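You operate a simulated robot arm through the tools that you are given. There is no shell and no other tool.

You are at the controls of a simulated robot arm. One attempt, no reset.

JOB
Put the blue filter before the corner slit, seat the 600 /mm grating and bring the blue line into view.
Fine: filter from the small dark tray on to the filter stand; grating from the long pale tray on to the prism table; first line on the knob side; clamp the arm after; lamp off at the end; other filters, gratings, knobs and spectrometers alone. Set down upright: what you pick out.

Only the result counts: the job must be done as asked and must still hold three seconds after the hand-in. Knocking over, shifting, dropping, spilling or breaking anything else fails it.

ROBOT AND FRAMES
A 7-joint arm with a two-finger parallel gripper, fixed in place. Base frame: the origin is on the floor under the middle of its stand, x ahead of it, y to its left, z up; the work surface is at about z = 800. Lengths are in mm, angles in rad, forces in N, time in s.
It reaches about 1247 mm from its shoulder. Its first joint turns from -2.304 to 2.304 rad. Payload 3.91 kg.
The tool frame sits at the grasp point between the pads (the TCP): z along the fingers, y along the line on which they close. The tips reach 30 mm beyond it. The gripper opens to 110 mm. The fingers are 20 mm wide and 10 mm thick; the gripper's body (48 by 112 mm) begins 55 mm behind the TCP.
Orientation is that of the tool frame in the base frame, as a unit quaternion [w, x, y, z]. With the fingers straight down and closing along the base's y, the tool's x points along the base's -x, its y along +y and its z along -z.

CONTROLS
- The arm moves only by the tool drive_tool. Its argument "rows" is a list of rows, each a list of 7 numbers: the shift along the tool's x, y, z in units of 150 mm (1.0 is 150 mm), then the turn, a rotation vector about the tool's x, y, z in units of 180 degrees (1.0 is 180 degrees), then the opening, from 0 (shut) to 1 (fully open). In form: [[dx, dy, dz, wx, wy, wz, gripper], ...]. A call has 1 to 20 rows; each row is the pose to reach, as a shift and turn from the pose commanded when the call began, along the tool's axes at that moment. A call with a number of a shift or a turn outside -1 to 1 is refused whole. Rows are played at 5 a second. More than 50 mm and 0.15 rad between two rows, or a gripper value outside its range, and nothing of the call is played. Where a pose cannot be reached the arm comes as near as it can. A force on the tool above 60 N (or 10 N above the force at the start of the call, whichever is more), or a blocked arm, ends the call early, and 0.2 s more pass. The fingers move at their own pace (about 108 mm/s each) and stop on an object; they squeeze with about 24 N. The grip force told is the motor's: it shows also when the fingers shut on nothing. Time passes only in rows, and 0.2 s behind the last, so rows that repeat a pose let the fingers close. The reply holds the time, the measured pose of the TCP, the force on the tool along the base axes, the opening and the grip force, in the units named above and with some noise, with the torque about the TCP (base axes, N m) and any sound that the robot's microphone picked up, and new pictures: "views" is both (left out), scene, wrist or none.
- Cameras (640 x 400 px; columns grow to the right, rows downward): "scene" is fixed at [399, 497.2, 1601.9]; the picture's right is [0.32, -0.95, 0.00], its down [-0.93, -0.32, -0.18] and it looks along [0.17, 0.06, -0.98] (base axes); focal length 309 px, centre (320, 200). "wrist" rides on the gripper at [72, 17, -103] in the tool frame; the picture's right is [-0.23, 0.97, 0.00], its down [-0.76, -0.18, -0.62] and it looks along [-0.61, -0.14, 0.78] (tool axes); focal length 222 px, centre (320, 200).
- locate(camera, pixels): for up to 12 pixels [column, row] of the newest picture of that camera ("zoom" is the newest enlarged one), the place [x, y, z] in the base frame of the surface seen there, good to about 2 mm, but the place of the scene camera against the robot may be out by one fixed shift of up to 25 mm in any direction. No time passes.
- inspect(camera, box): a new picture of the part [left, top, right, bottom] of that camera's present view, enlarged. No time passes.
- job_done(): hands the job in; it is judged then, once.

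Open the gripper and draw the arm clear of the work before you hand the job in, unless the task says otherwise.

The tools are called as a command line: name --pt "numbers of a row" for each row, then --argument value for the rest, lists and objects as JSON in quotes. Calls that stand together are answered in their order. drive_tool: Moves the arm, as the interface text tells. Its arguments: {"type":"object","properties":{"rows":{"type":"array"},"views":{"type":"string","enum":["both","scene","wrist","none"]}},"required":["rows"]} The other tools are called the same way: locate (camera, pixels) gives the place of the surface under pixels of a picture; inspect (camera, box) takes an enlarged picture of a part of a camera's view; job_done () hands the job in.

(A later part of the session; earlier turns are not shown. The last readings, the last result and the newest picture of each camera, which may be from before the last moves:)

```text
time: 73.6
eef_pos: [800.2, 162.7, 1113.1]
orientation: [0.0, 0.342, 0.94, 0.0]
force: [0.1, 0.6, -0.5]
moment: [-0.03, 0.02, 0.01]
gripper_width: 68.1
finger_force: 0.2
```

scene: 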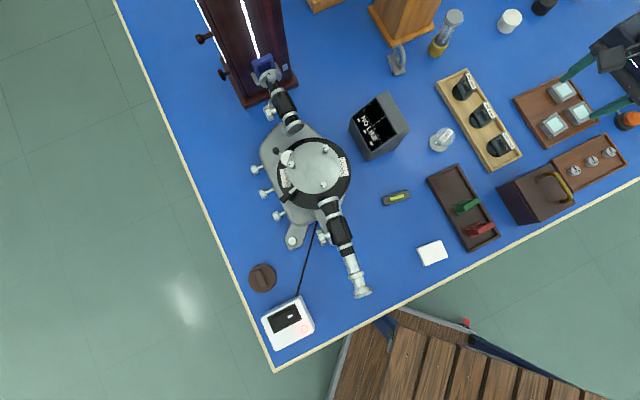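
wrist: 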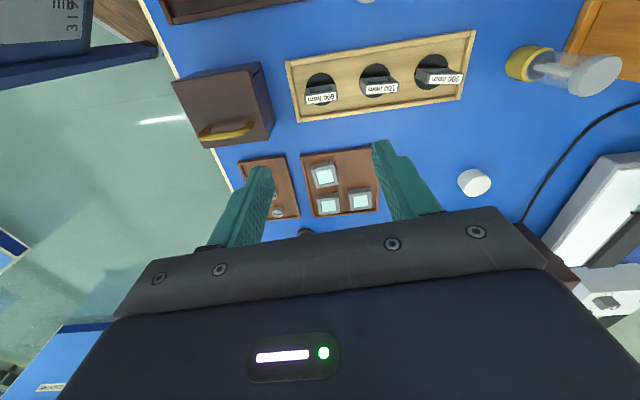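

Gratings visible at the top: 600 /mm at (320,90). I zoom and measure it.

inspect --camera "wrist" --box '[280, 60, 376, 120]'

locate --camera "zoom" --pixels '[[175, 230], [180, 265], [370, 235], [365, 200], [270, 250], [270, 215], [200, 110], [330, 100], [270, 130], [90, 200], [320, 340], [400, 300]]'

```text
6.67 times, centred on (328, 90) of wrist
```

zoom: 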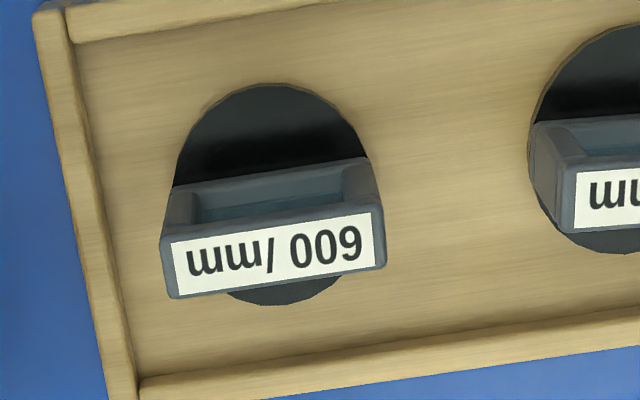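

```text
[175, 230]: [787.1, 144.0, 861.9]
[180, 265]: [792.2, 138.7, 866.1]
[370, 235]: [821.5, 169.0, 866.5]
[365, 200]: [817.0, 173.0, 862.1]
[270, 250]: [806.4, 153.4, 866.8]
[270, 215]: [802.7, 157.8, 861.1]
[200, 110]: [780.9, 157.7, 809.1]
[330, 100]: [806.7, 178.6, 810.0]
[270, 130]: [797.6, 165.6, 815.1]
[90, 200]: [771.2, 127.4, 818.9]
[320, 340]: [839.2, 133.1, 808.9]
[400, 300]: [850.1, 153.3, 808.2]
```

Top of the 600 /mm frame is at z ≈ 866, centred near (804.5, 156.2), width (≈43 mm) along ≈45°. I align, narrow the opening to ~58 mm (tray end wall is near), and descend to z 1000.

drive_tool --pt "-0.02 -0.005 0.2 0 0 0.01 0.53" --pt "-0.035 -0.01 0.45 0 0 0.02 0.53" --pt "-0.05 -0.015 0.7 0 0 0.029 0.53" --pt "-0.05 -0.015 0.753 0 0 0.029 0.53" --pt "-0.05 -0.015 0.753 0 0 0.029 0.53" --views "wrist"

inspect --camera "wrist" --box '[264, 80, 376, 150]'

locate --camera "zoom" --pixels '[[190, 190], [205, 245], [450, 195], [440, 140], [320, 205], [320, 160], [300, 30], [200, 90], [420, 60], [60, 120], [330, 330]]'

```text
time: 74.8
eef_pos: [803.5, 156.6, 1000.0]
orientation: [-0.001, 0.383, 0.924, 0.0]
force: [0.1, -0.4, -0.3]
moment: [-0.06, 0.01, -0.01]
gripper_width: 58.2
finger_force: 0.1
```

wrist: 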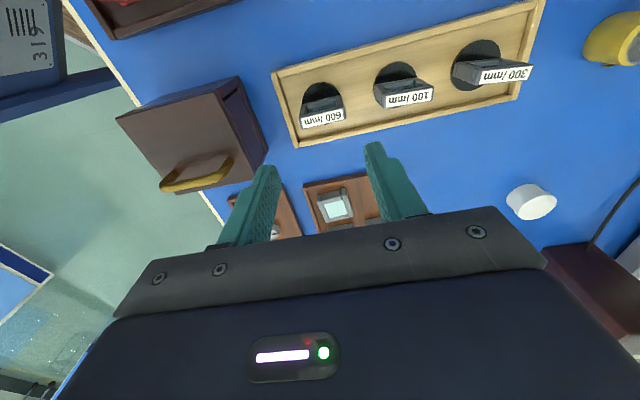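

```text
5.71 times, centred on (320, 115) of wrist
```

zoom: 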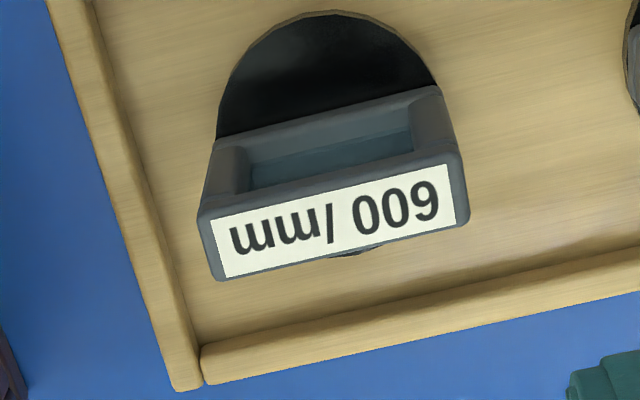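

```text
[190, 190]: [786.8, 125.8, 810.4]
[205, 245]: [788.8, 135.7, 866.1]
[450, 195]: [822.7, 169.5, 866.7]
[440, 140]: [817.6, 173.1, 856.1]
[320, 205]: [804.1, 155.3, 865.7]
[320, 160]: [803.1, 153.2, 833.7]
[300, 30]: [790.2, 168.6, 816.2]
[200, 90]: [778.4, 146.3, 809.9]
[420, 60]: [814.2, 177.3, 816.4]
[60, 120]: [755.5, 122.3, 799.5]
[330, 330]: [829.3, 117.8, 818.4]
```

Aligned within 1°; the frame centre is about 4.4 mm further toward −tool x. I correct and descend to TCP z ≈ 851 (tips ≈ 821).

drive_tool --pt "-0.015 0.003 0.15 0 0 0 0.53" --pt "-0.029 0.005 0.4 0 0 0 0.53" --pt "-0.029 0.005 0.65 0 0 0 0.53" --pt "-0.029 0.005 0.85 0 0 0 0.53" --pt "-0.029 0.005 0.95 0 0 0 0.53" --pt "-0.029 0.005 0.99 0 0 0 0.53" --pt "-0.029 0.005 0.99 0 0 0 0.53" --views "wrist"

inspect --camera "wrist" --box '[220, 100, 420, 225]'

```text
time: 76.4
eef_pos: [808.1, 153.1, 850.0]
orientation: [0.0, 0.383, 0.924, 0.0]
force: [0.8, 0.2, -0.5]
moment: [0.01, -0.02, 0.0]
gripper_width: 58.3
finger_force: 0.0
```

wrist: 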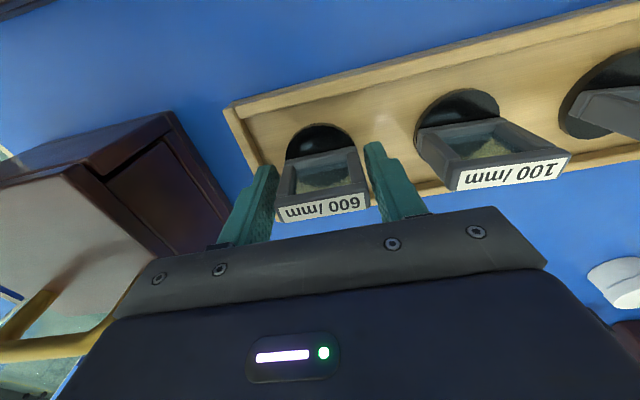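

```text
3.20 times, centred on (320, 162) of wrist
```

zoom: 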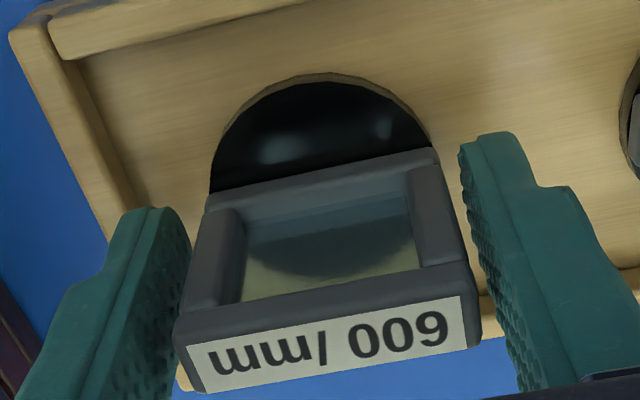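

The frame stands between the fingers with a few mm either side. I close slowly and hold.

drive_tool --pt "0 0 0 0 0 0 0.48" --pt "0 0 0 0 0 0 0.44" --pt "0 0 0 0 0 0 0.4" --pt "0 0 0 0 0 0 0.3" --pt "0 0 0 0 0 0 0.0" --pt "0 0 0 0 0 0 0.0" --pt "0 0 0 0 0 0 0.0" --pt "0 0 0 0 0 0 0.0" --views "wrist"

inspect --camera "wrist" --box '[220, 100, 420, 225]'

```text
time: 78.2
eef_pos: [806.1, 154.4, 850.6]
orientation: [0.001, 0.383, 0.924, 0.0]
force: [0.1, 0.8, 0.9]
moment: [-0.03, 0.0, 0.03]
gripper_width: 49.7
finger_force: 24.0
```

wrist: 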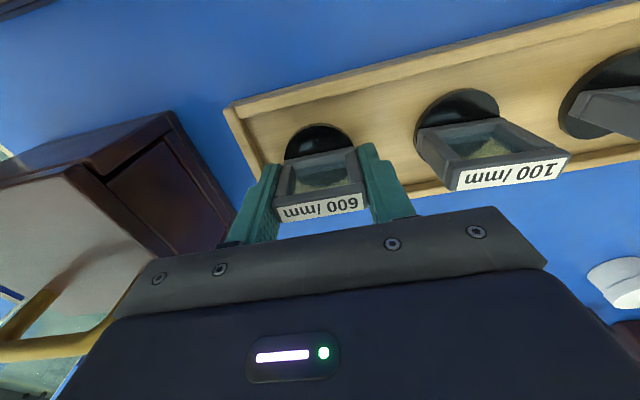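

```text
3.20 times, centred on (320, 162) of wrist
```

zoom: 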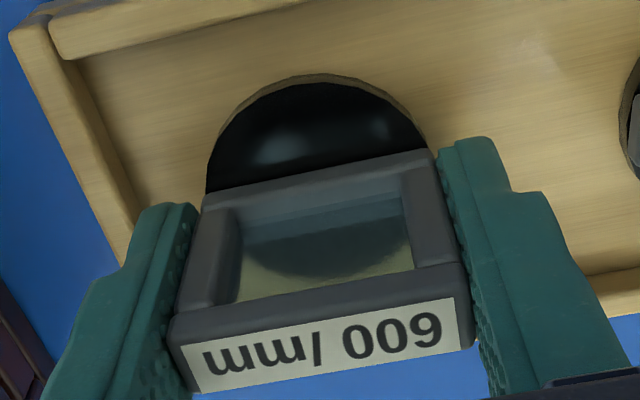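

Gripped at 49.7 mm. Slow lift of 12 mm first.

drive_tool --pt "0 0 -0.01 0 0 0 0" --pt "0 0 -0.02 0 0 0 0" --pt "0 0 -0.04 0 0 0 0" --pt "0 0 -0.06 0 0 0 0" --pt "0 0 -0.08 0 0 0 0" --views "wrist"

inspect --camera "wrist" --box '[220, 100, 420, 225]'

```text
time: 79.4
eef_pos: [807.4, 154.0, 864.1]
orientation: [0.0, 0.384, 0.923, -0.001]
force: [-0.2, 0.6, -1.8]
moment: [-0.02, -0.03, -0.01]
gripper_width: 49.7
finger_force: 23.8
```

wrist: 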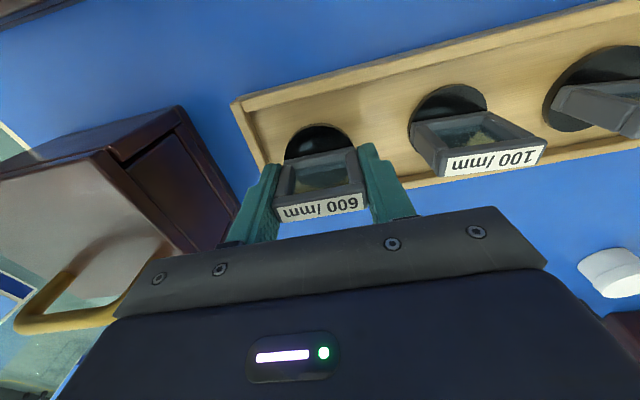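

```text
3.20 times, centred on (320, 162) of wrist
```

zoom: 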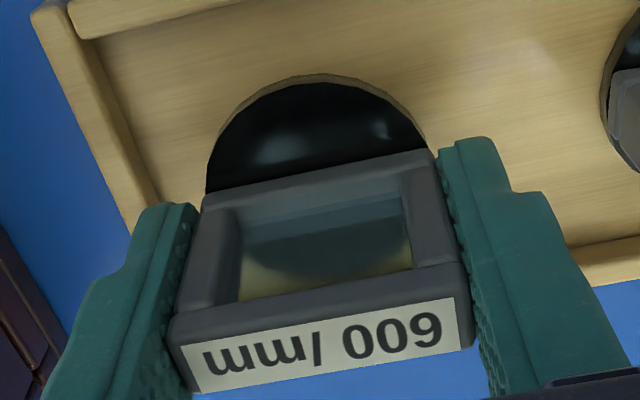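

It comes along. I continue lifting smoothly by 150 mm.

drive_tool --pt "0 0 -0.01 0 0 0 0" --pt "0 0 -0.03 0 0 0 0" --pt "0 0 -0.06 0 0 0 0" --pt "0 0 -0.1 0 0 0 0" --pt "0 0 -0.15 0 0 0 0" --pt "0 0 -0.21 0 0 0 0" --pt "0 0 -0.27 0 0 0 0" --pt "0 0 -0.33 0 0 0 0" --pt "0 0 -0.4 0 0 0 0" --pt "0 0 -0.47 0 0 0 0" --pt "0 0 -0.54 0 0 0 0" --pt "0 0 -0.61 0 0 0 0" --pt "0 0 -0.68 0 0 0 0" --pt "0 0 -0.75 0 0 0 0" --pt "0 0 -0.82 0 0 0 0" --pt "0 0 -0.88 0 0 0 0" --pt "0 0 -0.93 0 0 0 0" --pt "0 0 -0.97 0 0 0 0" --pt "0 0 -0.99 0 0 0 0" --pt "0 0 -1.0 0 0 0 0" --views "wrist"

```text
time: 83.6
eef_pos: [807.1, 154.6, 1013.9]
orientation: [0.0, 0.385, 0.923, 0.0]
force: [-0.7, -0.2, -2.1]
moment: [-0.02, 0.03, -0.01]
gripper_width: 49.7
finger_force: 23.9
```

wrist: 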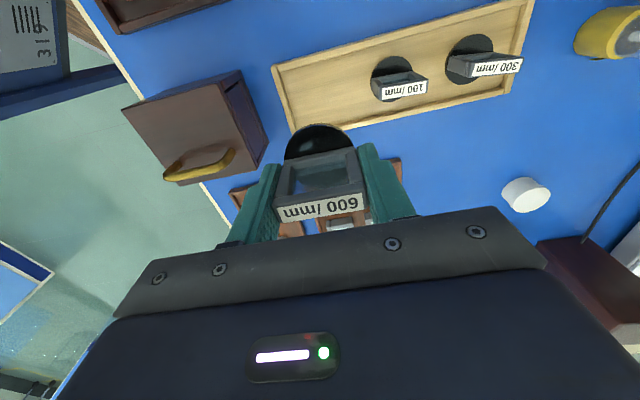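

Now I carry it toward the prism table in smooth legs.

drive_tool --pt "0.0154 0.0042 -0.002 0 0 0 0" --pt "0.0462 0.0126 -0.006 0 0 0 0" --pt "0.1001 0.0273 -0.013 0 0 0 0" --pt "0.1694 0.0462 -0.022 0 0 0 0" --pt "0.2464 0.0672 -0.032 0 0 0 0" --pt "0.3311 0.0903 -0.043 0 0 0 0" --pt "0.4235 0.1155 -0.055 0 0 0 0" --pt "0.5159 0.1407 -0.067 0 0 0 0" --pt "0.6006 0.1638 -0.078 0 0 0 0" --pt "0.6776 0.1848 -0.088 0 0 0 0" --pt "0.7315 0.1995 -0.095 0 0 0 0" --pt "0.77 0.21 -0.1 0 0 0 0" --views "none"

drive_tool --pt "0.0154 0.0042 -0.002 0 0 0 0" --pt "0.0462 0.0126 -0.006 0 0 0 0" --pt "0.1001 0.0273 -0.013 0 0 0 0" --pt "0.1694 0.0462 -0.022 0 0 0 0" --pt "0.2464 0.0672 -0.032 0 0 0 0" --pt "0.3311 0.0903 -0.043 0 0 0 0" --pt "0.4235 0.1155 -0.055 0 0 0 0" --pt "0.5159 0.1407 -0.067 0 0 0 0" --pt "0.6006 0.1638 -0.078 0 0 0 0" --pt "0.6776 0.1848 -0.088 0 0 0 0" --pt "0.7315 0.1995 -0.095 0 0 0 0" --pt "0.77 0.21 -0.1 0 0 0 0" --views "both"

```text
time: 86.2
eef_pos: [747.8, 258.1, 1029.1]
orientation: [0.0, 0.384, 0.923, 0.0]
force: [0.0, 0.3, -1.7]
moment: [-0.01, -0.01, -0.03]
gripper_width: 49.6
finger_force: 23.9
```

```text
time: 88.8
eef_pos: [687.8, 362.7, 1043.4]
orientation: [0.0, 0.384, 0.923, 0.001]
force: [0.5, -0.4, -1.0]
moment: [0.0, 0.0, -0.01]
gripper_width: 49.5
finger_force: 23.7
```

scene: 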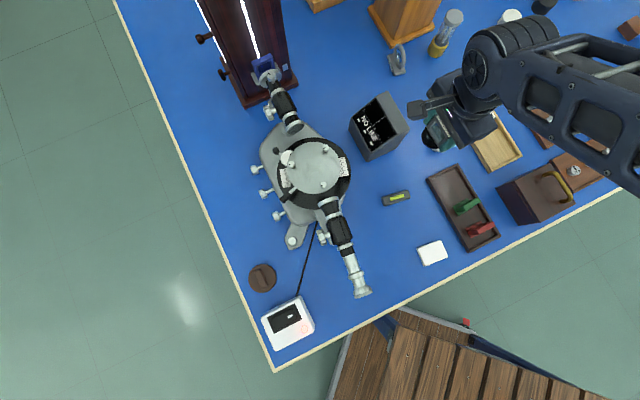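
wrist: 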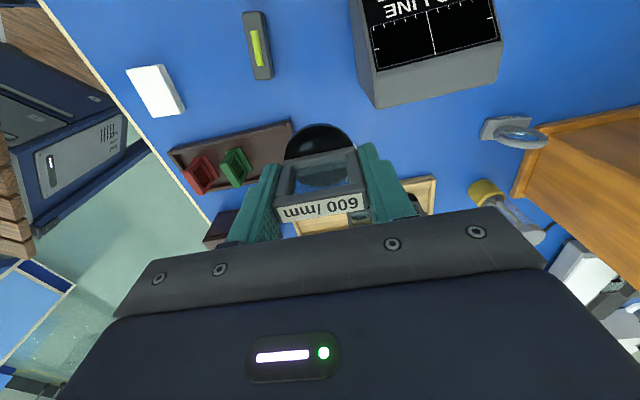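

Now I turn the tool 90° (fingers will close along t, grating face across the beam), rising 30 mm.

drive_tool --pt "0 0 -0.005 0 0 -0.01 0" --pt "0 0 -0.01 0 0 -0.03 0" --pt "0 0 -0.02 0 0 -0.055 0" --pt "0 0 -0.035 0 0 -0.085 0" --pt "0 0 -0.05 0 0 -0.115 0" --pt "0 0 -0.065 0 0 -0.145 0" --pt "0 0 -0.08 0 0 -0.175 0" --pt "0 0 -0.095 0 0 -0.205 0" --pt "0 0 -0.11 0 0 -0.235 0" --pt "0 0 -0.125 0 0 -0.265 0" --pt "0 0 -0.14 0 0 -0.295 0" --pt "0 0 -0.155 0 0 -0.325 0" --pt "0 0 -0.17 0 0 -0.355 0" --pt "0 0 -0.18 0 0 -0.385 0" --pt "0 0 -0.19 0 0 -0.415 0" --pt "0 0 -0.2 0 0 -0.44 0" --pt "0 0 -0.2 0 0 -0.465 0" --pt "0 0 -0.2 0 0 -0.485 0" --pt "0 0 -0.2 0 0 -0.5 0" --pt "0 0 -0.2 0 0 -0.5 0" --views "wrist"

```text
time: 93.0
eef_pos: [689.1, 361.8, 1072.8]
orientation: [0.0, -0.382, 0.924, 0.0]
force: [-0.3, -0.6, -1.9]
moment: [-0.01, 0.01, 0.01]
gripper_width: 49.6
finger_force: 24.0
```

wrist: 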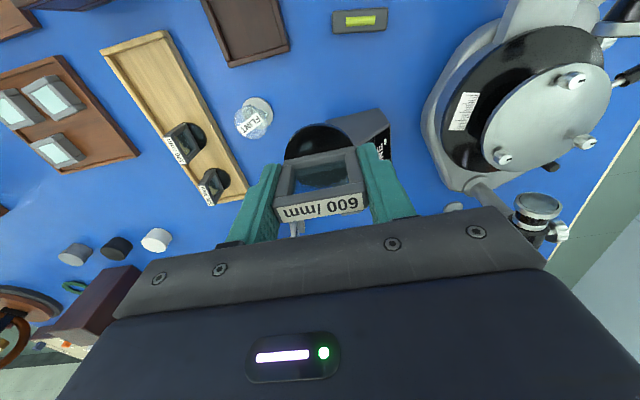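

Good. From here I re-measure the prism table's three screws, at about (573,80), (584,142), (503,157).

inspect --camera "wrist" --box '[420, 40, 640, 200]'

```text
2.50 times, centred on (530, 120) of wrist
```

zoom: 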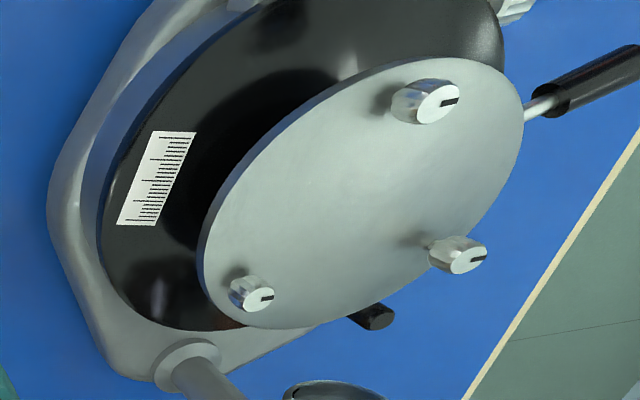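

locate --camera "zoom" --pixels '[[441, 101], [467, 260], [259, 299], [370, 190], [520, 95], [205, 240], [400, 65], [270, 325], [330, 120], [450, 235]]'

```text
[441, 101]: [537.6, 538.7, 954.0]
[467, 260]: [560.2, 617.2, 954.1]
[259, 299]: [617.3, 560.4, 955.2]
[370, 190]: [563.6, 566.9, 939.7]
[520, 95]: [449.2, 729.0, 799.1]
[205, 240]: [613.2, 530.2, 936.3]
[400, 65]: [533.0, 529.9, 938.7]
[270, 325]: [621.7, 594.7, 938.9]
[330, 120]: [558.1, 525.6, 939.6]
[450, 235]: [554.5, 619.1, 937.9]
```

Screw centroid gives the table centre ≈ (571, 571), surface z ≈ 939. I carry the grating there in two smooth legs.

drive_tool --pt "-0.0043 0.0154 0 0 0 0 0" --pt "-0.0128 0.0463 0 0 0 0 0" --pt "-0.0278 0.1003 0 0 0 0 0" --pt "-0.0471 0.1698 0 0 0 0 0" --pt "-0.0685 0.247 0 0 0 0 0" --pt "-0.092 0.3319 0 0 0 0 0" --pt "-0.1177 0.4246 0 0 0 0 0" --pt "-0.1434 0.5172 0 0 0 0 0" --pt "-0.1669 0.6022 0 0 0 0 0" --pt "-0.1883 0.6794 0 0 0 0 0" --pt "-0.2033 0.7334 0 0 0 0 0" --pt "-0.214 0.772 0 0 0 0 0" --views "none"

drive_tool --pt "-0.0043 0.0154 0 0 0 0 0" --pt "-0.0128 0.0463 0 0 0 0 0" --pt "-0.0278 0.1003 0 0 0 0 0" --pt "-0.0471 0.1698 0 0 0 0 0" --pt "-0.0685 0.247 0 0 0 0 0" --pt "-0.092 0.3319 0 0 0 0 0" --pt "-0.1177 0.4246 0 0 0 0 0" --pt "-0.1434 0.5172 0 0 0 0 0" --pt "-0.1669 0.6022 0 0 0 0 0" --pt "-0.1883 0.6794 0 0 0 0 0" --pt "-0.2033 0.7334 0 0 0 0 0" --pt "-0.214 0.772 0 0 0 0 0" --views "both"

```text
time: 95.6
eef_pos: [629.3, 467.1, 1072.1]
orientation: [0.0, -0.383, 0.924, 0.0]
force: [0.5, 0.4, -1.2]
moment: [0.01, 0.0, 0.02]
gripper_width: 49.3
finger_force: 24.1
```

```text
time: 98.2
eef_pos: [570.4, 571.2, 1073.8]
orientation: [0.001, -0.381, 0.925, 0.001]
force: [-0.3, 0.3, -1.8]
moment: [0.03, -0.02, -0.03]
gripper_width: 49.4
finger_force: 24.2
```

scene: 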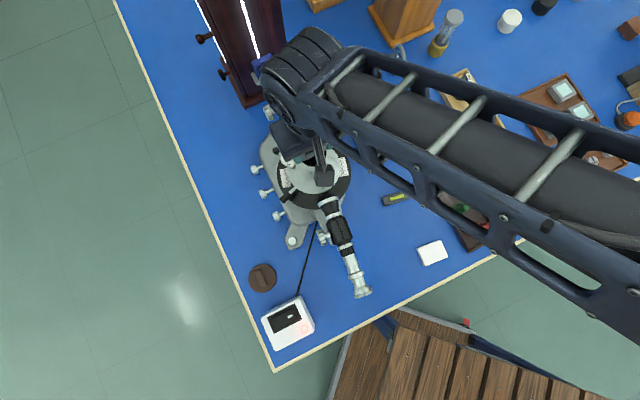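
wrist: 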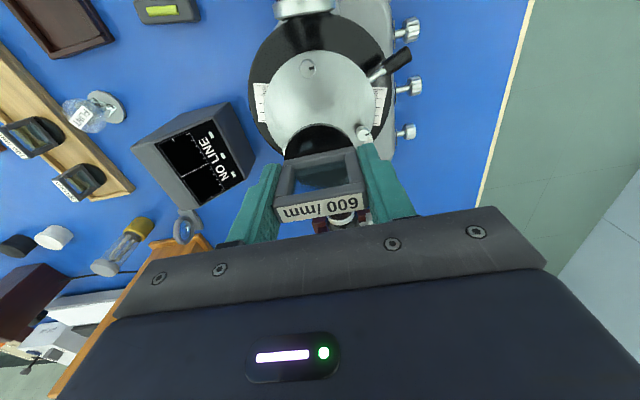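

The grating hovers over the prism table. I descend 78 mm slowly, then look.

drive_tool --pt "0 0 0.01 0 0 0 0" --pt "0 0 0.03 0 0 0 0" --pt "0 0 0.07 0 0 0 0" --pt "0 0 0.12 0 0 0 0" --pt "0 0 0.18 0 0 0 0" --pt "0 0 0.24 0 0 0 0" --pt "0 0 0.3 0 0 0 0" --pt "0 0 0.36 0 0 0 0" --pt "0 0 0.42 0 0 0 0" --pt "0 0 0.47 0 0 0 0" --pt "0 0 0.5 0 0 0 0" --pt "0 0 0.52 0 0 0 0" --pt "0 0 0.52 0 0 0 0" --views "both"

inspect --camera "wrist" --box '[220, 60, 420, 225]'

inspect --camera "scene" --box '[260, 120, 372, 220]'

```text
time: 101.0
eef_pos: [569.6, 571.0, 993.9]
orientation: [0.0, -0.382, 0.924, -0.001]
force: [-0.5, -0.9, -0.3]
moment: [-0.04, 0.0, 0.01]
gripper_width: 49.8
finger_force: 23.9
```

scene: 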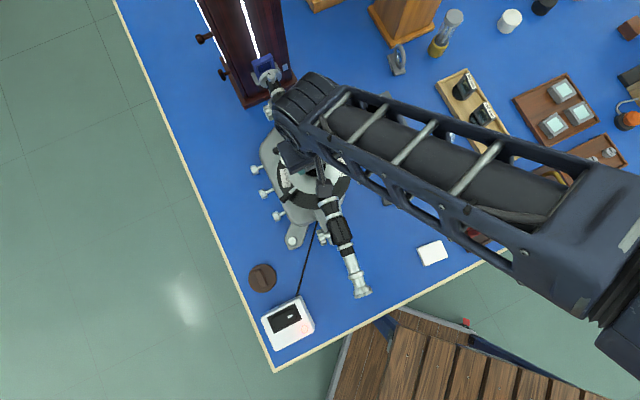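
wrist: 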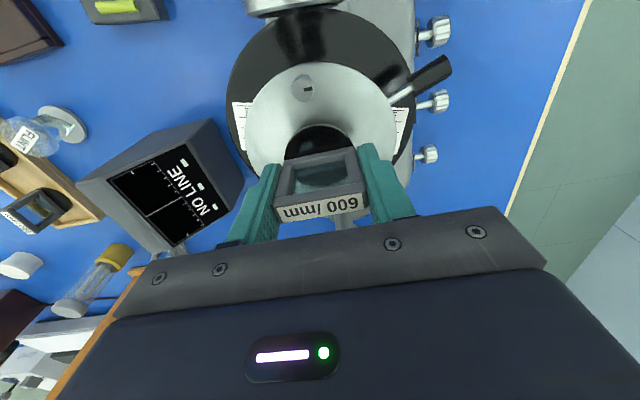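

```text
2.42 times, centred on (320, 142) of wrist
```

zoom: 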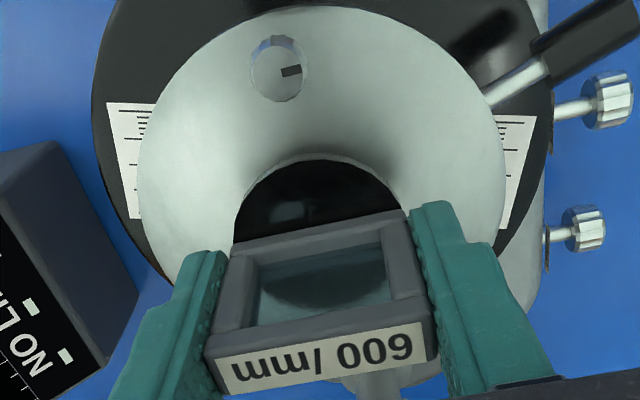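

```text
4.00 times, centred on (316, 170) of scene
```

zoom: 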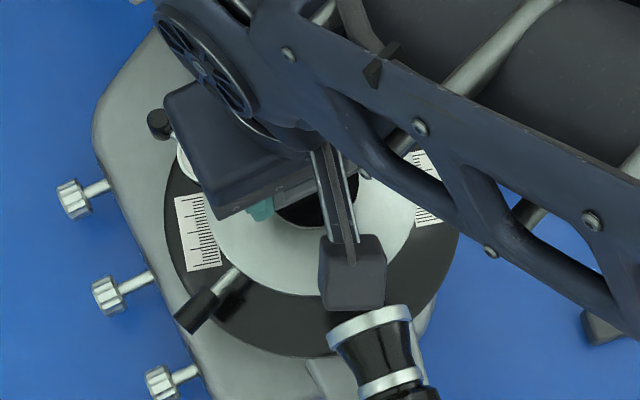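

Alignment looks right; I measure the base disc edge relative to the tool before lowering.

locate --camera "zoom" --pixels '[[320, 170], [245, 215], [390, 195], [320, 163], [280, 60], [150, 160], [495, 140], [250, 362], [390, 345]]'

```text
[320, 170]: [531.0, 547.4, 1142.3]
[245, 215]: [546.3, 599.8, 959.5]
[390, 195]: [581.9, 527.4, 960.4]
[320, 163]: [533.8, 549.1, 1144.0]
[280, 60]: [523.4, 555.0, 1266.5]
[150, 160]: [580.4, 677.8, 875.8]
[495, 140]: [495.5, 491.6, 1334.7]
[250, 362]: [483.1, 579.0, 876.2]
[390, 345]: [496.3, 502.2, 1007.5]
```

inspect --camera "wrist" --box '[220, 60, 420, 225]'

locate --camera "zoom" --pixels '[[318, 166], [240, 225], [395, 200], [270, 185], [360, 175], [283, 70], [150, 160], [495, 140], [235, 370], [420, 345], [320, 110]]'

```text
2.42 times, centred on (320, 142) of wrist
```

zoom: 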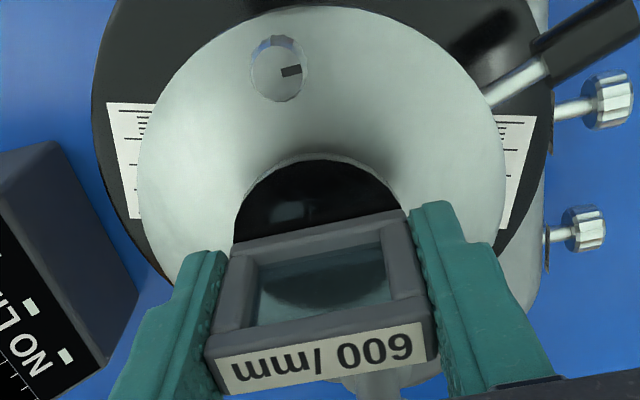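

```text
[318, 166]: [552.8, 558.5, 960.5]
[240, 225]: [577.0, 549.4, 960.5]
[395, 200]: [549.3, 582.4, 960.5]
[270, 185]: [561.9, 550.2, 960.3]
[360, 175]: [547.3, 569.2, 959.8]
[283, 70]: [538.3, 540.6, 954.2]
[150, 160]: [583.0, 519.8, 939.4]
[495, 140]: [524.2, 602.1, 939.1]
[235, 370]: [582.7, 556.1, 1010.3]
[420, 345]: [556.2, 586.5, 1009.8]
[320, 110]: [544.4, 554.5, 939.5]
```

The base is centred within ~2 mm on the table and about 12 mm above it. I lower 10 mm slowly.

drive_tool --pt "0 -0.003 0.015 0 0 0 0" --pt "0 -0.005 0.03 0 0 0 0" --pt "0 -0.005 0.045 0 0 0 0" --pt "0 -0.005 0.06 0 0 0 0" --pt "0 -0.005 0.067 0 0 0 0" --pt "0 -0.005 0.067 0 0 0 0" --views "none"

drive_tool --pt "0 0 0.005 0 0 0 0" --pt "0 0 0.01 0 0 0 0" --pt "0 0 0.01 0 0 0 0" --views "none"

```text
time: 102.4
eef_pos: [571.9, 571.3, 985.2]
orientation: [0.0, -0.381, 0.924, 0.0]
force: [-0.2, -0.2, -1.2]
moment: [0.01, 0.01, -0.01]
gripper_width: 49.4
finger_force: 23.7
```

```text
time: 103.2
eef_pos: [570.3, 570.4, 983.6]
orientation: [0.0, -0.382, 0.924, 0.001]
force: [0.7, -0.4, -0.6]
moment: [0.0, 0.0, 0.0]
gripper_width: 49.6
finger_force: 24.0
```

drive_tool --pt "0 0 0.005 0 0 0 0" --pt "0 0 0.01 0 0 0 0" --pt "0 0 0.01 0 0 0 0" --views "none"

drive_tool --pt "0 0 0.0035 0 0 0 0" --pt "0 0 0.007 0 0 0 0" --pt "0 0 0.007 0 0 0 0" --views "none"

```text
time: 104.0
eef_pos: [571.4, 570.3, 980.5]
orientation: [0.0, -0.382, 0.924, 0.0]
force: [-0.2, 0.7, -0.9]
moment: [0.04, 0.0, -0.04]
gripper_width: 49.8
finger_force: 23.7
```

```text
time: 104.8
eef_pos: [571.3, 570.3, 981.1]
orientation: [0.0, -0.382, 0.924, -0.001]
force: [0.3, -0.8, -1.0]
moment: [-0.01, 0.03, 0.01]
gripper_width: 49.4
finger_force: 24.3
```

drive_tool --pt "0 0 0.0035 0 0 0 0" --pt "0 0 0.007 0 0 0 0" --pt "0 0 0.007 0 0 0 0" --views "none"

```text
time: 105.6
eef_pos: [570.3, 571.4, 981.4]
orientation: [-0.001, -0.382, 0.924, 0.0]
force: [-1.0, -1.4, 6.4]
moment: [-0.04, 0.04, 0.0]
gripper_width: 49.6
finger_force: 24.3
```

Contact at 6 N. I press slightly, then open gradually to about 60 mm.

drive_tool --pt "0 0 0.002 0 0 0 0" --pt "0 0 0.002 0 0 0 0.455" --pt "0 0 0 0 0 0 0.47" --pt "0 0 0 0 0 0 0.5" --pt "0 0 0 0 0 0 0.55" --pt "0 0 0 0 0 0 0.58" --pt "0 0 0 0 0 0 0.58" --views "wrist"

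inspect --camera "wrist" --box '[220, 60, 420, 225]'

```text
time: 107.2
eef_pos: [571.8, 569.7, 980.1]
orientation: [0.0, -0.382, 0.924, 0.0]
force: [0.4, 0.2, -0.9]
moment: [0.0, -0.04, 0.02]
gripper_width: 63.7
finger_force: 0.1
```

wrist: 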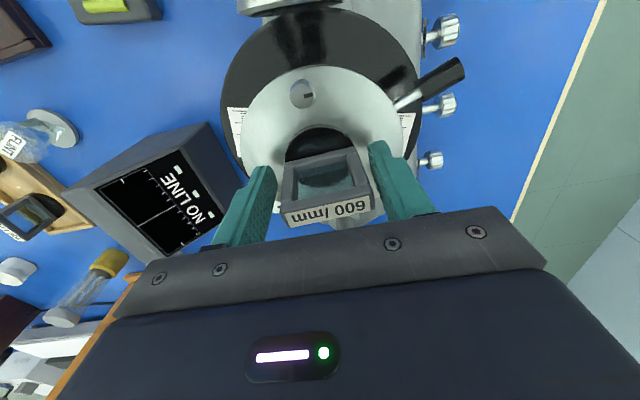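

```text
2.42 times, centred on (320, 142) of wrist
```

zoom: 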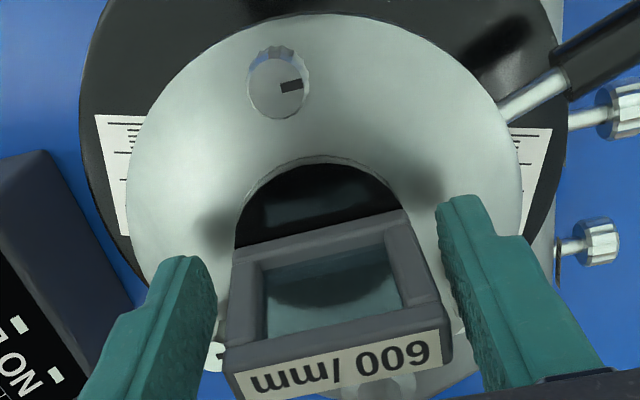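

The fingers are free of the frame with a few mm each side. I open slightly more and rise straight up 100 mm, then measure the grating.

drive_tool --pt "0 0 0 0 0 0 0.65" --pt "0 0 -0.02 0 0 0 0.65" --pt "0 0 -0.06 0 0 0 0.65" --pt "0 0 -0.15 0 0 0 0.65" --pt "0 0 -0.3 0 0 0 0.65" --pt "0 0 -0.45 0 0 0 0.65" --pt "0 0 -0.6 0 0 0 0.65" --pt "0 0 -0.7 0 0 0 0.65" --views "both"

inspect --camera "wrist" --box '[256, 60, 384, 160]'

locate --camera "zoom" --pixels '[[310, 70], [220, 130], [400, 110], [270, 230], [280, 260], [410, 230], [405, 205], [340, 235], [250, 90], [370, 80]]'

```text
time: 109.0
eef_pos: [571.8, 570.9, 1086.3]
orientation: [0.0, -0.382, 0.924, 0.001]
force: [-0.1, 0.2, 0.0]
moment: [-0.03, 0.01, -0.03]
gripper_width: 71.5
finger_force: 0.0
```

scene: 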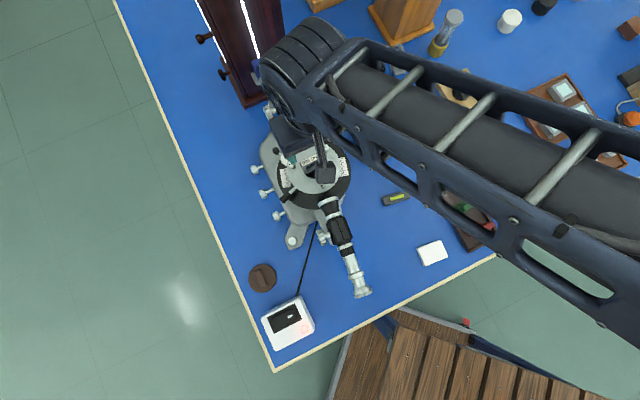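
wrist: 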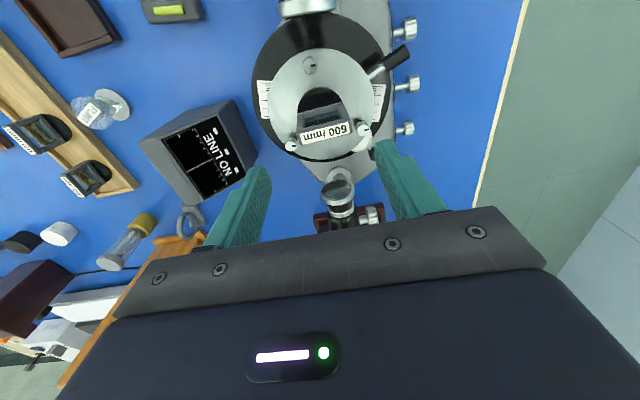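

```text
4.00 times, centred on (320, 110) of wrist
```

zoom: 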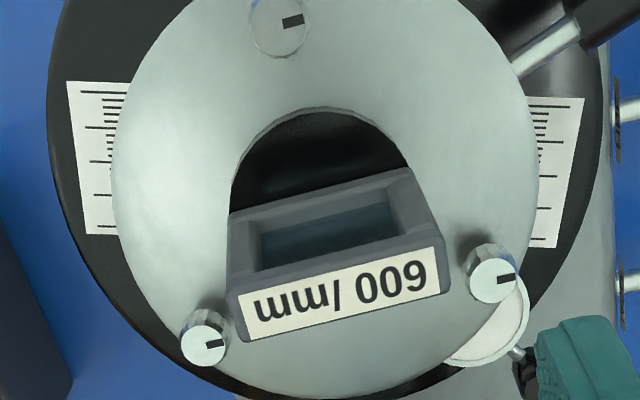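

```text
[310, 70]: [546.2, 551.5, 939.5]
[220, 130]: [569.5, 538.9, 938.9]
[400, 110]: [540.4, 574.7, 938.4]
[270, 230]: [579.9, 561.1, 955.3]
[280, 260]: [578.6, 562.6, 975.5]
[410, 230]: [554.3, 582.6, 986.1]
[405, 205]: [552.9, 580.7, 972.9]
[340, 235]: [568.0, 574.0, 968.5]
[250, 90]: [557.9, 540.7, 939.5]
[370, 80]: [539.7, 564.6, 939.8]
```

The grating stands square (label slope −13.2°, as expected for the beam-normal direction). I measure its exact centre against the table's screws.

locate --camera "zoom" --pixels '[[243, 302], [250, 334], [434, 256], [441, 288], [342, 294], [293, 20], [215, 344], [507, 282], [117, 170], [533, 150], [320, 112], [236, 170]]'

```text
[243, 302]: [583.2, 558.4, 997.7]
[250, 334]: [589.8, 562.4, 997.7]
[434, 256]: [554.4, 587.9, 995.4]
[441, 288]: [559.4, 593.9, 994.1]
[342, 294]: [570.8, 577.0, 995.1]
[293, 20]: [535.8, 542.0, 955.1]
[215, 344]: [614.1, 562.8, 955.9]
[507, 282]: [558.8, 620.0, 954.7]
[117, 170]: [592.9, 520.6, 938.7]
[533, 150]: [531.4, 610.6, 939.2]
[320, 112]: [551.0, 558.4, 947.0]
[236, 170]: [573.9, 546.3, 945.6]
```

The grating sits within ~2 mm of the table's centre and its normal matches the table's axis. Now I go back over the telescope to look at the eyepiece end.

drive_tool --pt "0.1 0.01 -0.05 0 0 0 0.65" --pt "0.25 0.02 -0.1 0 0 0 0.65" --pt "0.45 0.03 -0.15 0 0 0 0.65" --pt "0.65 0.05 -0.2 0 0 0 0.65" --pt "0.8 0.05 -0.23 0 0 0 0.65" --views "none"

drive_tool --pt "0.15 0.01 0 0 0 0 0.65" --pt "0.35 0.02 0 0 0 0 0.65" --pt "0.55 0.03 0 0 0 0 0.65" --pt "0.75 0.05 0 0 0 0 0.65" --pt "0.8 0.05 0 0 0 0 0.65" --views "both"

inspect --camera "scene" --box '[340, 90, 420, 160]'

inspect --camera "scene" --box '[260, 110, 372, 210]'

```text
time: 110.2
eef_pos: [480.9, 490.3, 1118.8]
orientation: [0.001, -0.38, 0.925, 0.0]
force: [0.2, 0.6, -0.5]
moment: [-0.01, 0.0, -0.01]
gripper_width: 71.6
finger_force: 0.1
```

```text
time: 111.4
eef_pos: [389.6, 410.6, 1118.9]
orientation: [0.001, -0.381, 0.925, 0.0]
force: [0.3, 0.2, 1.3]
moment: [-0.03, 0.02, 0.0]
gripper_width: 71.7
finger_force: 0.0
```

scene: 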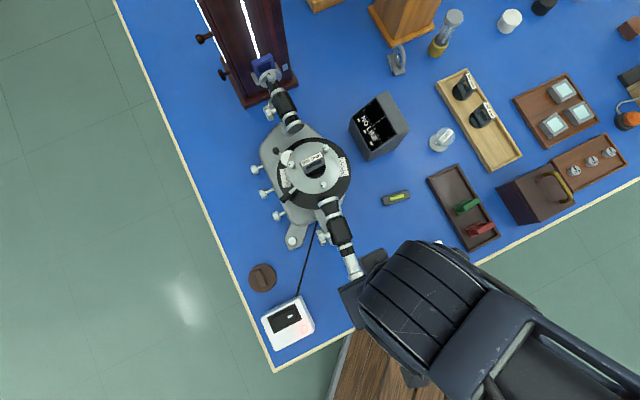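
wrist: 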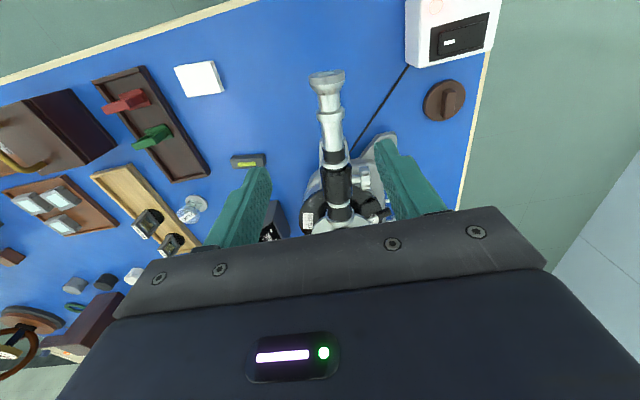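

```text
5.71 times, centred on (380, 125) of scene
```

zoom: 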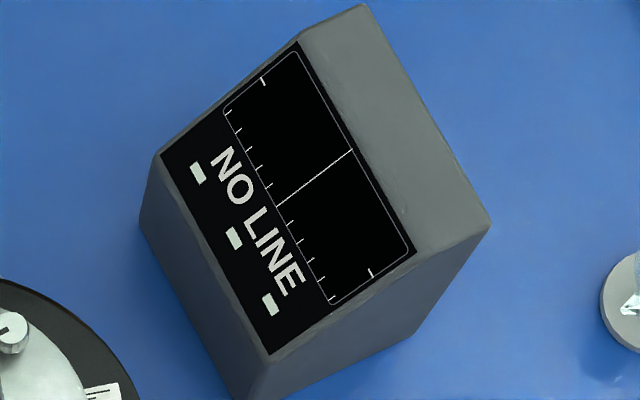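

```text
4.00 times, centred on (316, 160) of scene
```

zoom: 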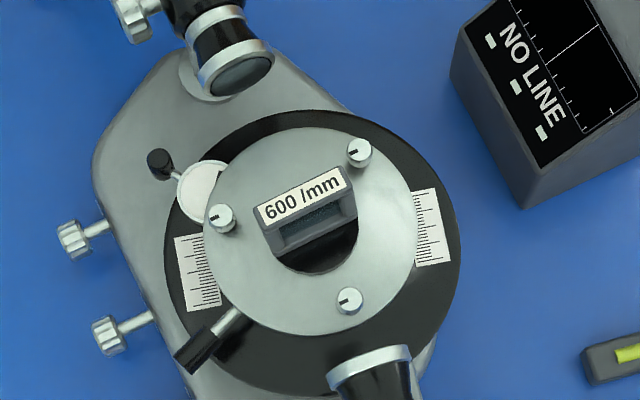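

Grating in place. Now I examine the telescope in the wrist view around (335,140).

inspect --camera "wrist" --box '[280, 60, 400, 225]'

inspect --camera "wrist" --box '[290, 60, 380, 116]'

locate --camera "wrist" --pixels '[[327, 85], [329, 97], [331, 115], [333, 130], [335, 150], [336, 170], [338, 190], [339, 212], [324, 75], [322, 130], [343, 128]]'

```text
2.42 times, centred on (340, 142) of wrist
```

zoom: 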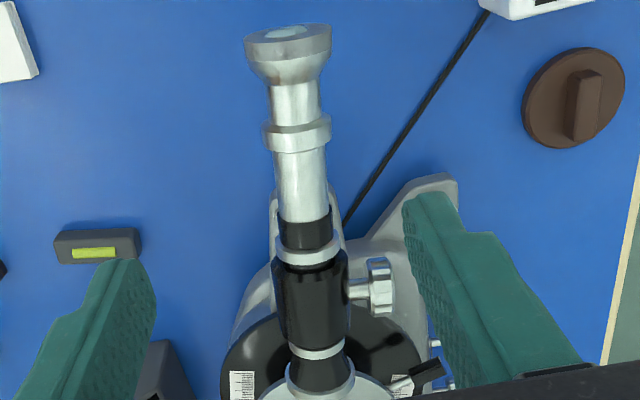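

```text
7.11 times, centred on (335, 88) of wrist
```

zoom: 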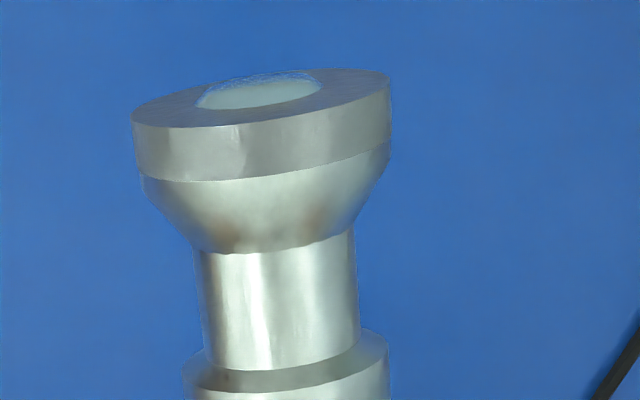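

```text
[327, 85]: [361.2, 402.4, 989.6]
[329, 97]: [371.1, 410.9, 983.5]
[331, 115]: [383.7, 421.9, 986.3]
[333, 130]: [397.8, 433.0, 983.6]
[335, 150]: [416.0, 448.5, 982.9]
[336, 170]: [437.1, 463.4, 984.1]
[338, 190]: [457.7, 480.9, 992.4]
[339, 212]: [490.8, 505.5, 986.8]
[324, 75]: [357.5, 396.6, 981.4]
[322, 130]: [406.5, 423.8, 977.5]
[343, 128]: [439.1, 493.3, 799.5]
```

The telescope axis runs at ≈38.8° from the table centre (6° toward the knob side already); its top is at z ≈ 983–992. I straddle the silver tube (r ≈ 210) with fingers slightly open.

drive_tool --pt "-0.06 0.01 0.1 0 0 0.01 0.33" --pt "-0.12 0.03 0.25 0 0 0.02 0.33" --pt "-0.18 0.045 0.4 0 0 0.03 0.33" --pt "-0.219 0.052 0.5 0 0 0.033 0.33" --pt "-0.219 0.052 0.5 0 0 0.033 0.33" --views "wrist"

inspect --camera "wrist" --box '[220, 80, 420, 225]'

```text
time: 112.6
eef_pos: [408.9, 442.0, 1044.6]
orientation: [0.0, -0.333, 0.943, 0.0]
force: [0.1, -0.4, -0.4]
moment: [0.0, 0.01, -0.03]
gripper_width: 36.3
finger_force: 0.1
```

wrist: 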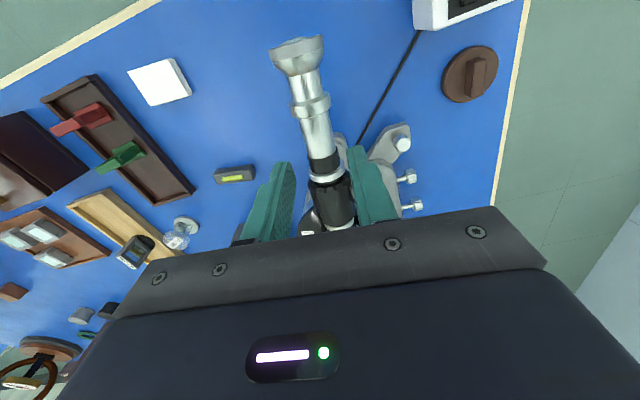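

```text
2.76 times, centred on (320, 152) of wrist
```

zoom: 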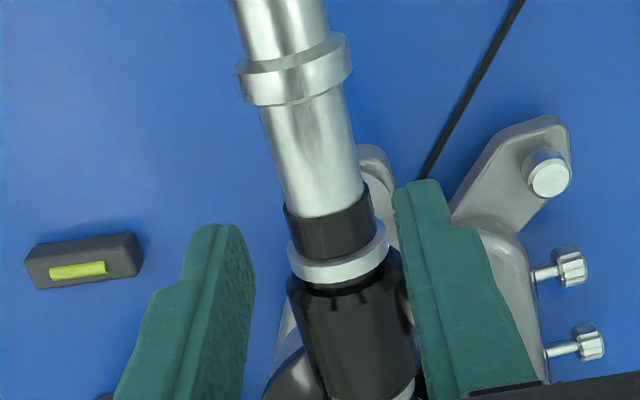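

The fingers straddle the tube; I check the height of the silver support end seen at (375,165) in the zoom so the tips will not touch it.

locate --camera "zoom" --pixels '[[372, 160], [385, 200], [320, 150], [320, 176], [335, 235], [340, 260], [350, 330], [280, 330], [300, 60], [545, 175], [325, 195]]'

```text
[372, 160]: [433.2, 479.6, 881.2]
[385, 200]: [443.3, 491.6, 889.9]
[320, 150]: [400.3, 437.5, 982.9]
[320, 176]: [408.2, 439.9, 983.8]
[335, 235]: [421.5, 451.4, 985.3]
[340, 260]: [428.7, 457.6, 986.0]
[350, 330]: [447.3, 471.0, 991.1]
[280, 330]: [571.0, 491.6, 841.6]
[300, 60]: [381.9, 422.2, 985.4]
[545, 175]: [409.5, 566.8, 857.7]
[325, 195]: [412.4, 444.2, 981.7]
```

The support is at z ≈ 885, well below. I lower the fingers around the tube to TCP z ≈ 985.

drive_tool --pt "0.02 0 0.08 0 0 0 0.33" --pt "0.04 0 0.18 0 0 0 0.33" --pt "0.053 0 0.28 0 0 0 0.33" --pt "0.053 0 0.36 0 0 0 0.33" --pt "0.053 0 0.4 0 0 0 0.33" --pt "0.053 0 0.4 0 0 0 0.33" --views "wrist"

inspect --camera "wrist" --box '[220, 80, 420, 225]'

```text
time: 114.0
eef_pos: [401.7, 435.8, 985.2]
orientation: [0.0, -0.333, 0.943, 0.0]
force: [0.1, -1.1, 0.0]
moment: [0.02, 0.02, 0.02]
gripper_width: 36.3
finger_force: 0.0
```

wrist: 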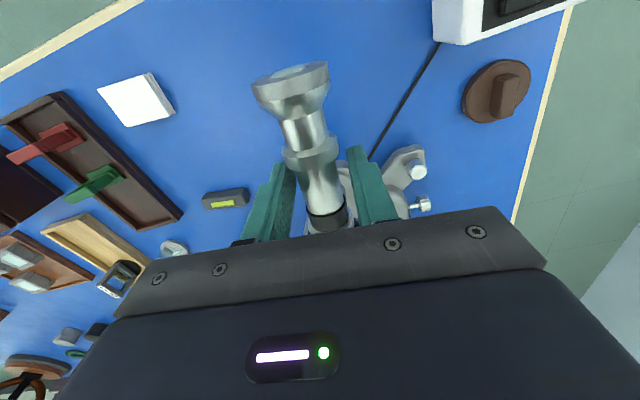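

```text
2.76 times, centred on (320, 152) of wrist
```

zoom: 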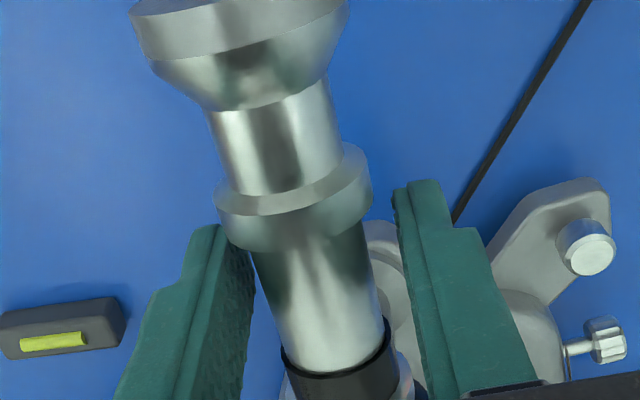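

The silver tube is between the fingers. I push it gently along its arc toward the knob side by about 3° and watch force and display.

drive_tool --pt "0 0.0126 0 0 0 0.0028 0.33" --pt "-0.0003 0.0252 0 0 0 0.0056 0.33" --pt "-0.0006 0.0378 0 0 0 0.0083 0.33" --pt "-0.0009 0.0504 0 0 0 0.0111 0.33" --pt "-0.0014 0.063 0 0 0 0.0139 0.33" --pt "-0.002 0.0756 0 0 0 0.0167 0.33" --pt "-0.0027 0.0882 0 0 0 0.0194 0.33" --pt "-0.0035 0.1008 0 0 0 0.0222 0.33" --pt "-0.0045 0.1133 0 0 0 0.025 0.33" --views "both"

inspect --camera "scene" --box '[340, 90, 420, 160]'

inspect --camera "wrist" --box '[220, 80, 420, 225]'

```text
time: 116.0
eef_pos: [391.7, 449.5, 984.1]
orientation: [0.0, -0.295, 0.955, 0.0]
force: [-1.2, 0.6, -0.4]
moment: [0.0, 0.04, 0.0]
gripper_width: 36.4
finger_force: 0.0
```

scene: 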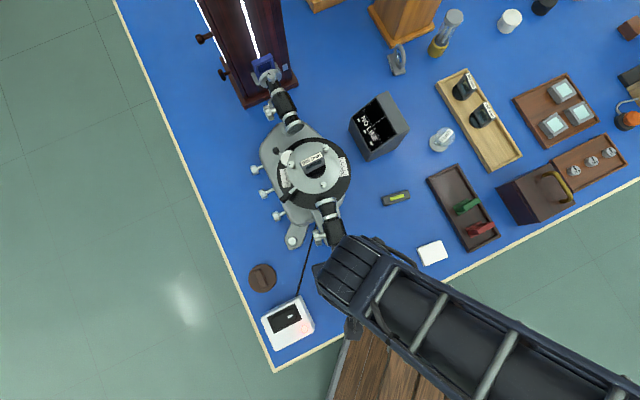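
wrist: 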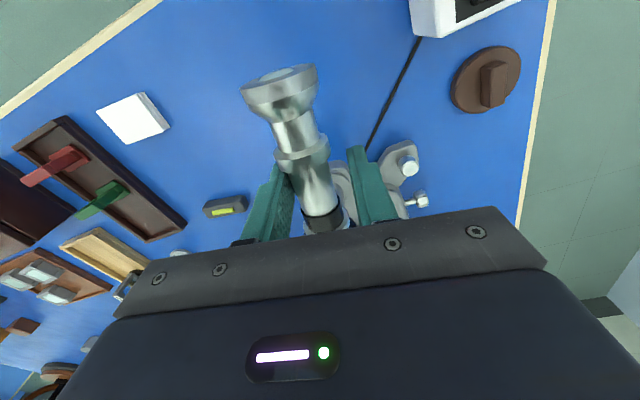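

```text
5.71 times, centred on (380, 125) of scene
```

zoom: 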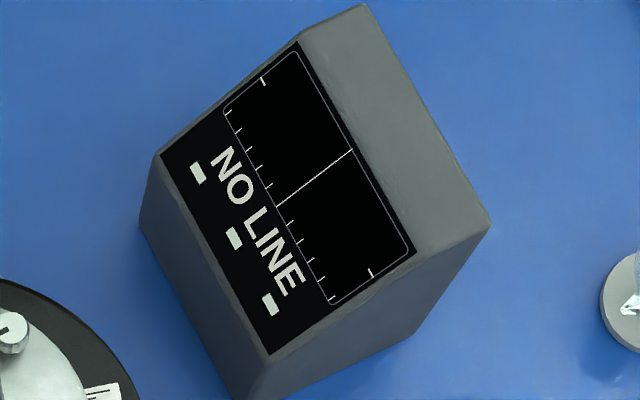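

```text
2.76 times, centred on (320, 152) of wrist
```

zoom: 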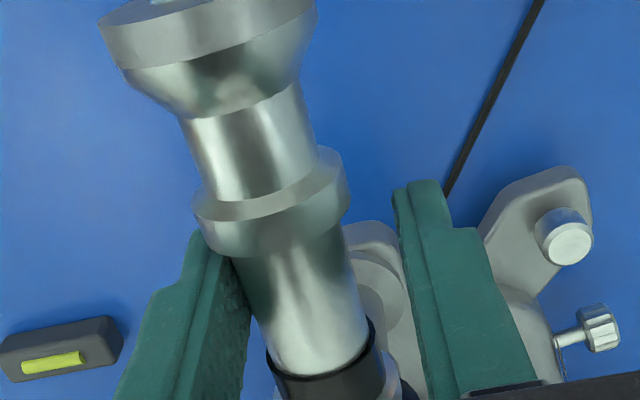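

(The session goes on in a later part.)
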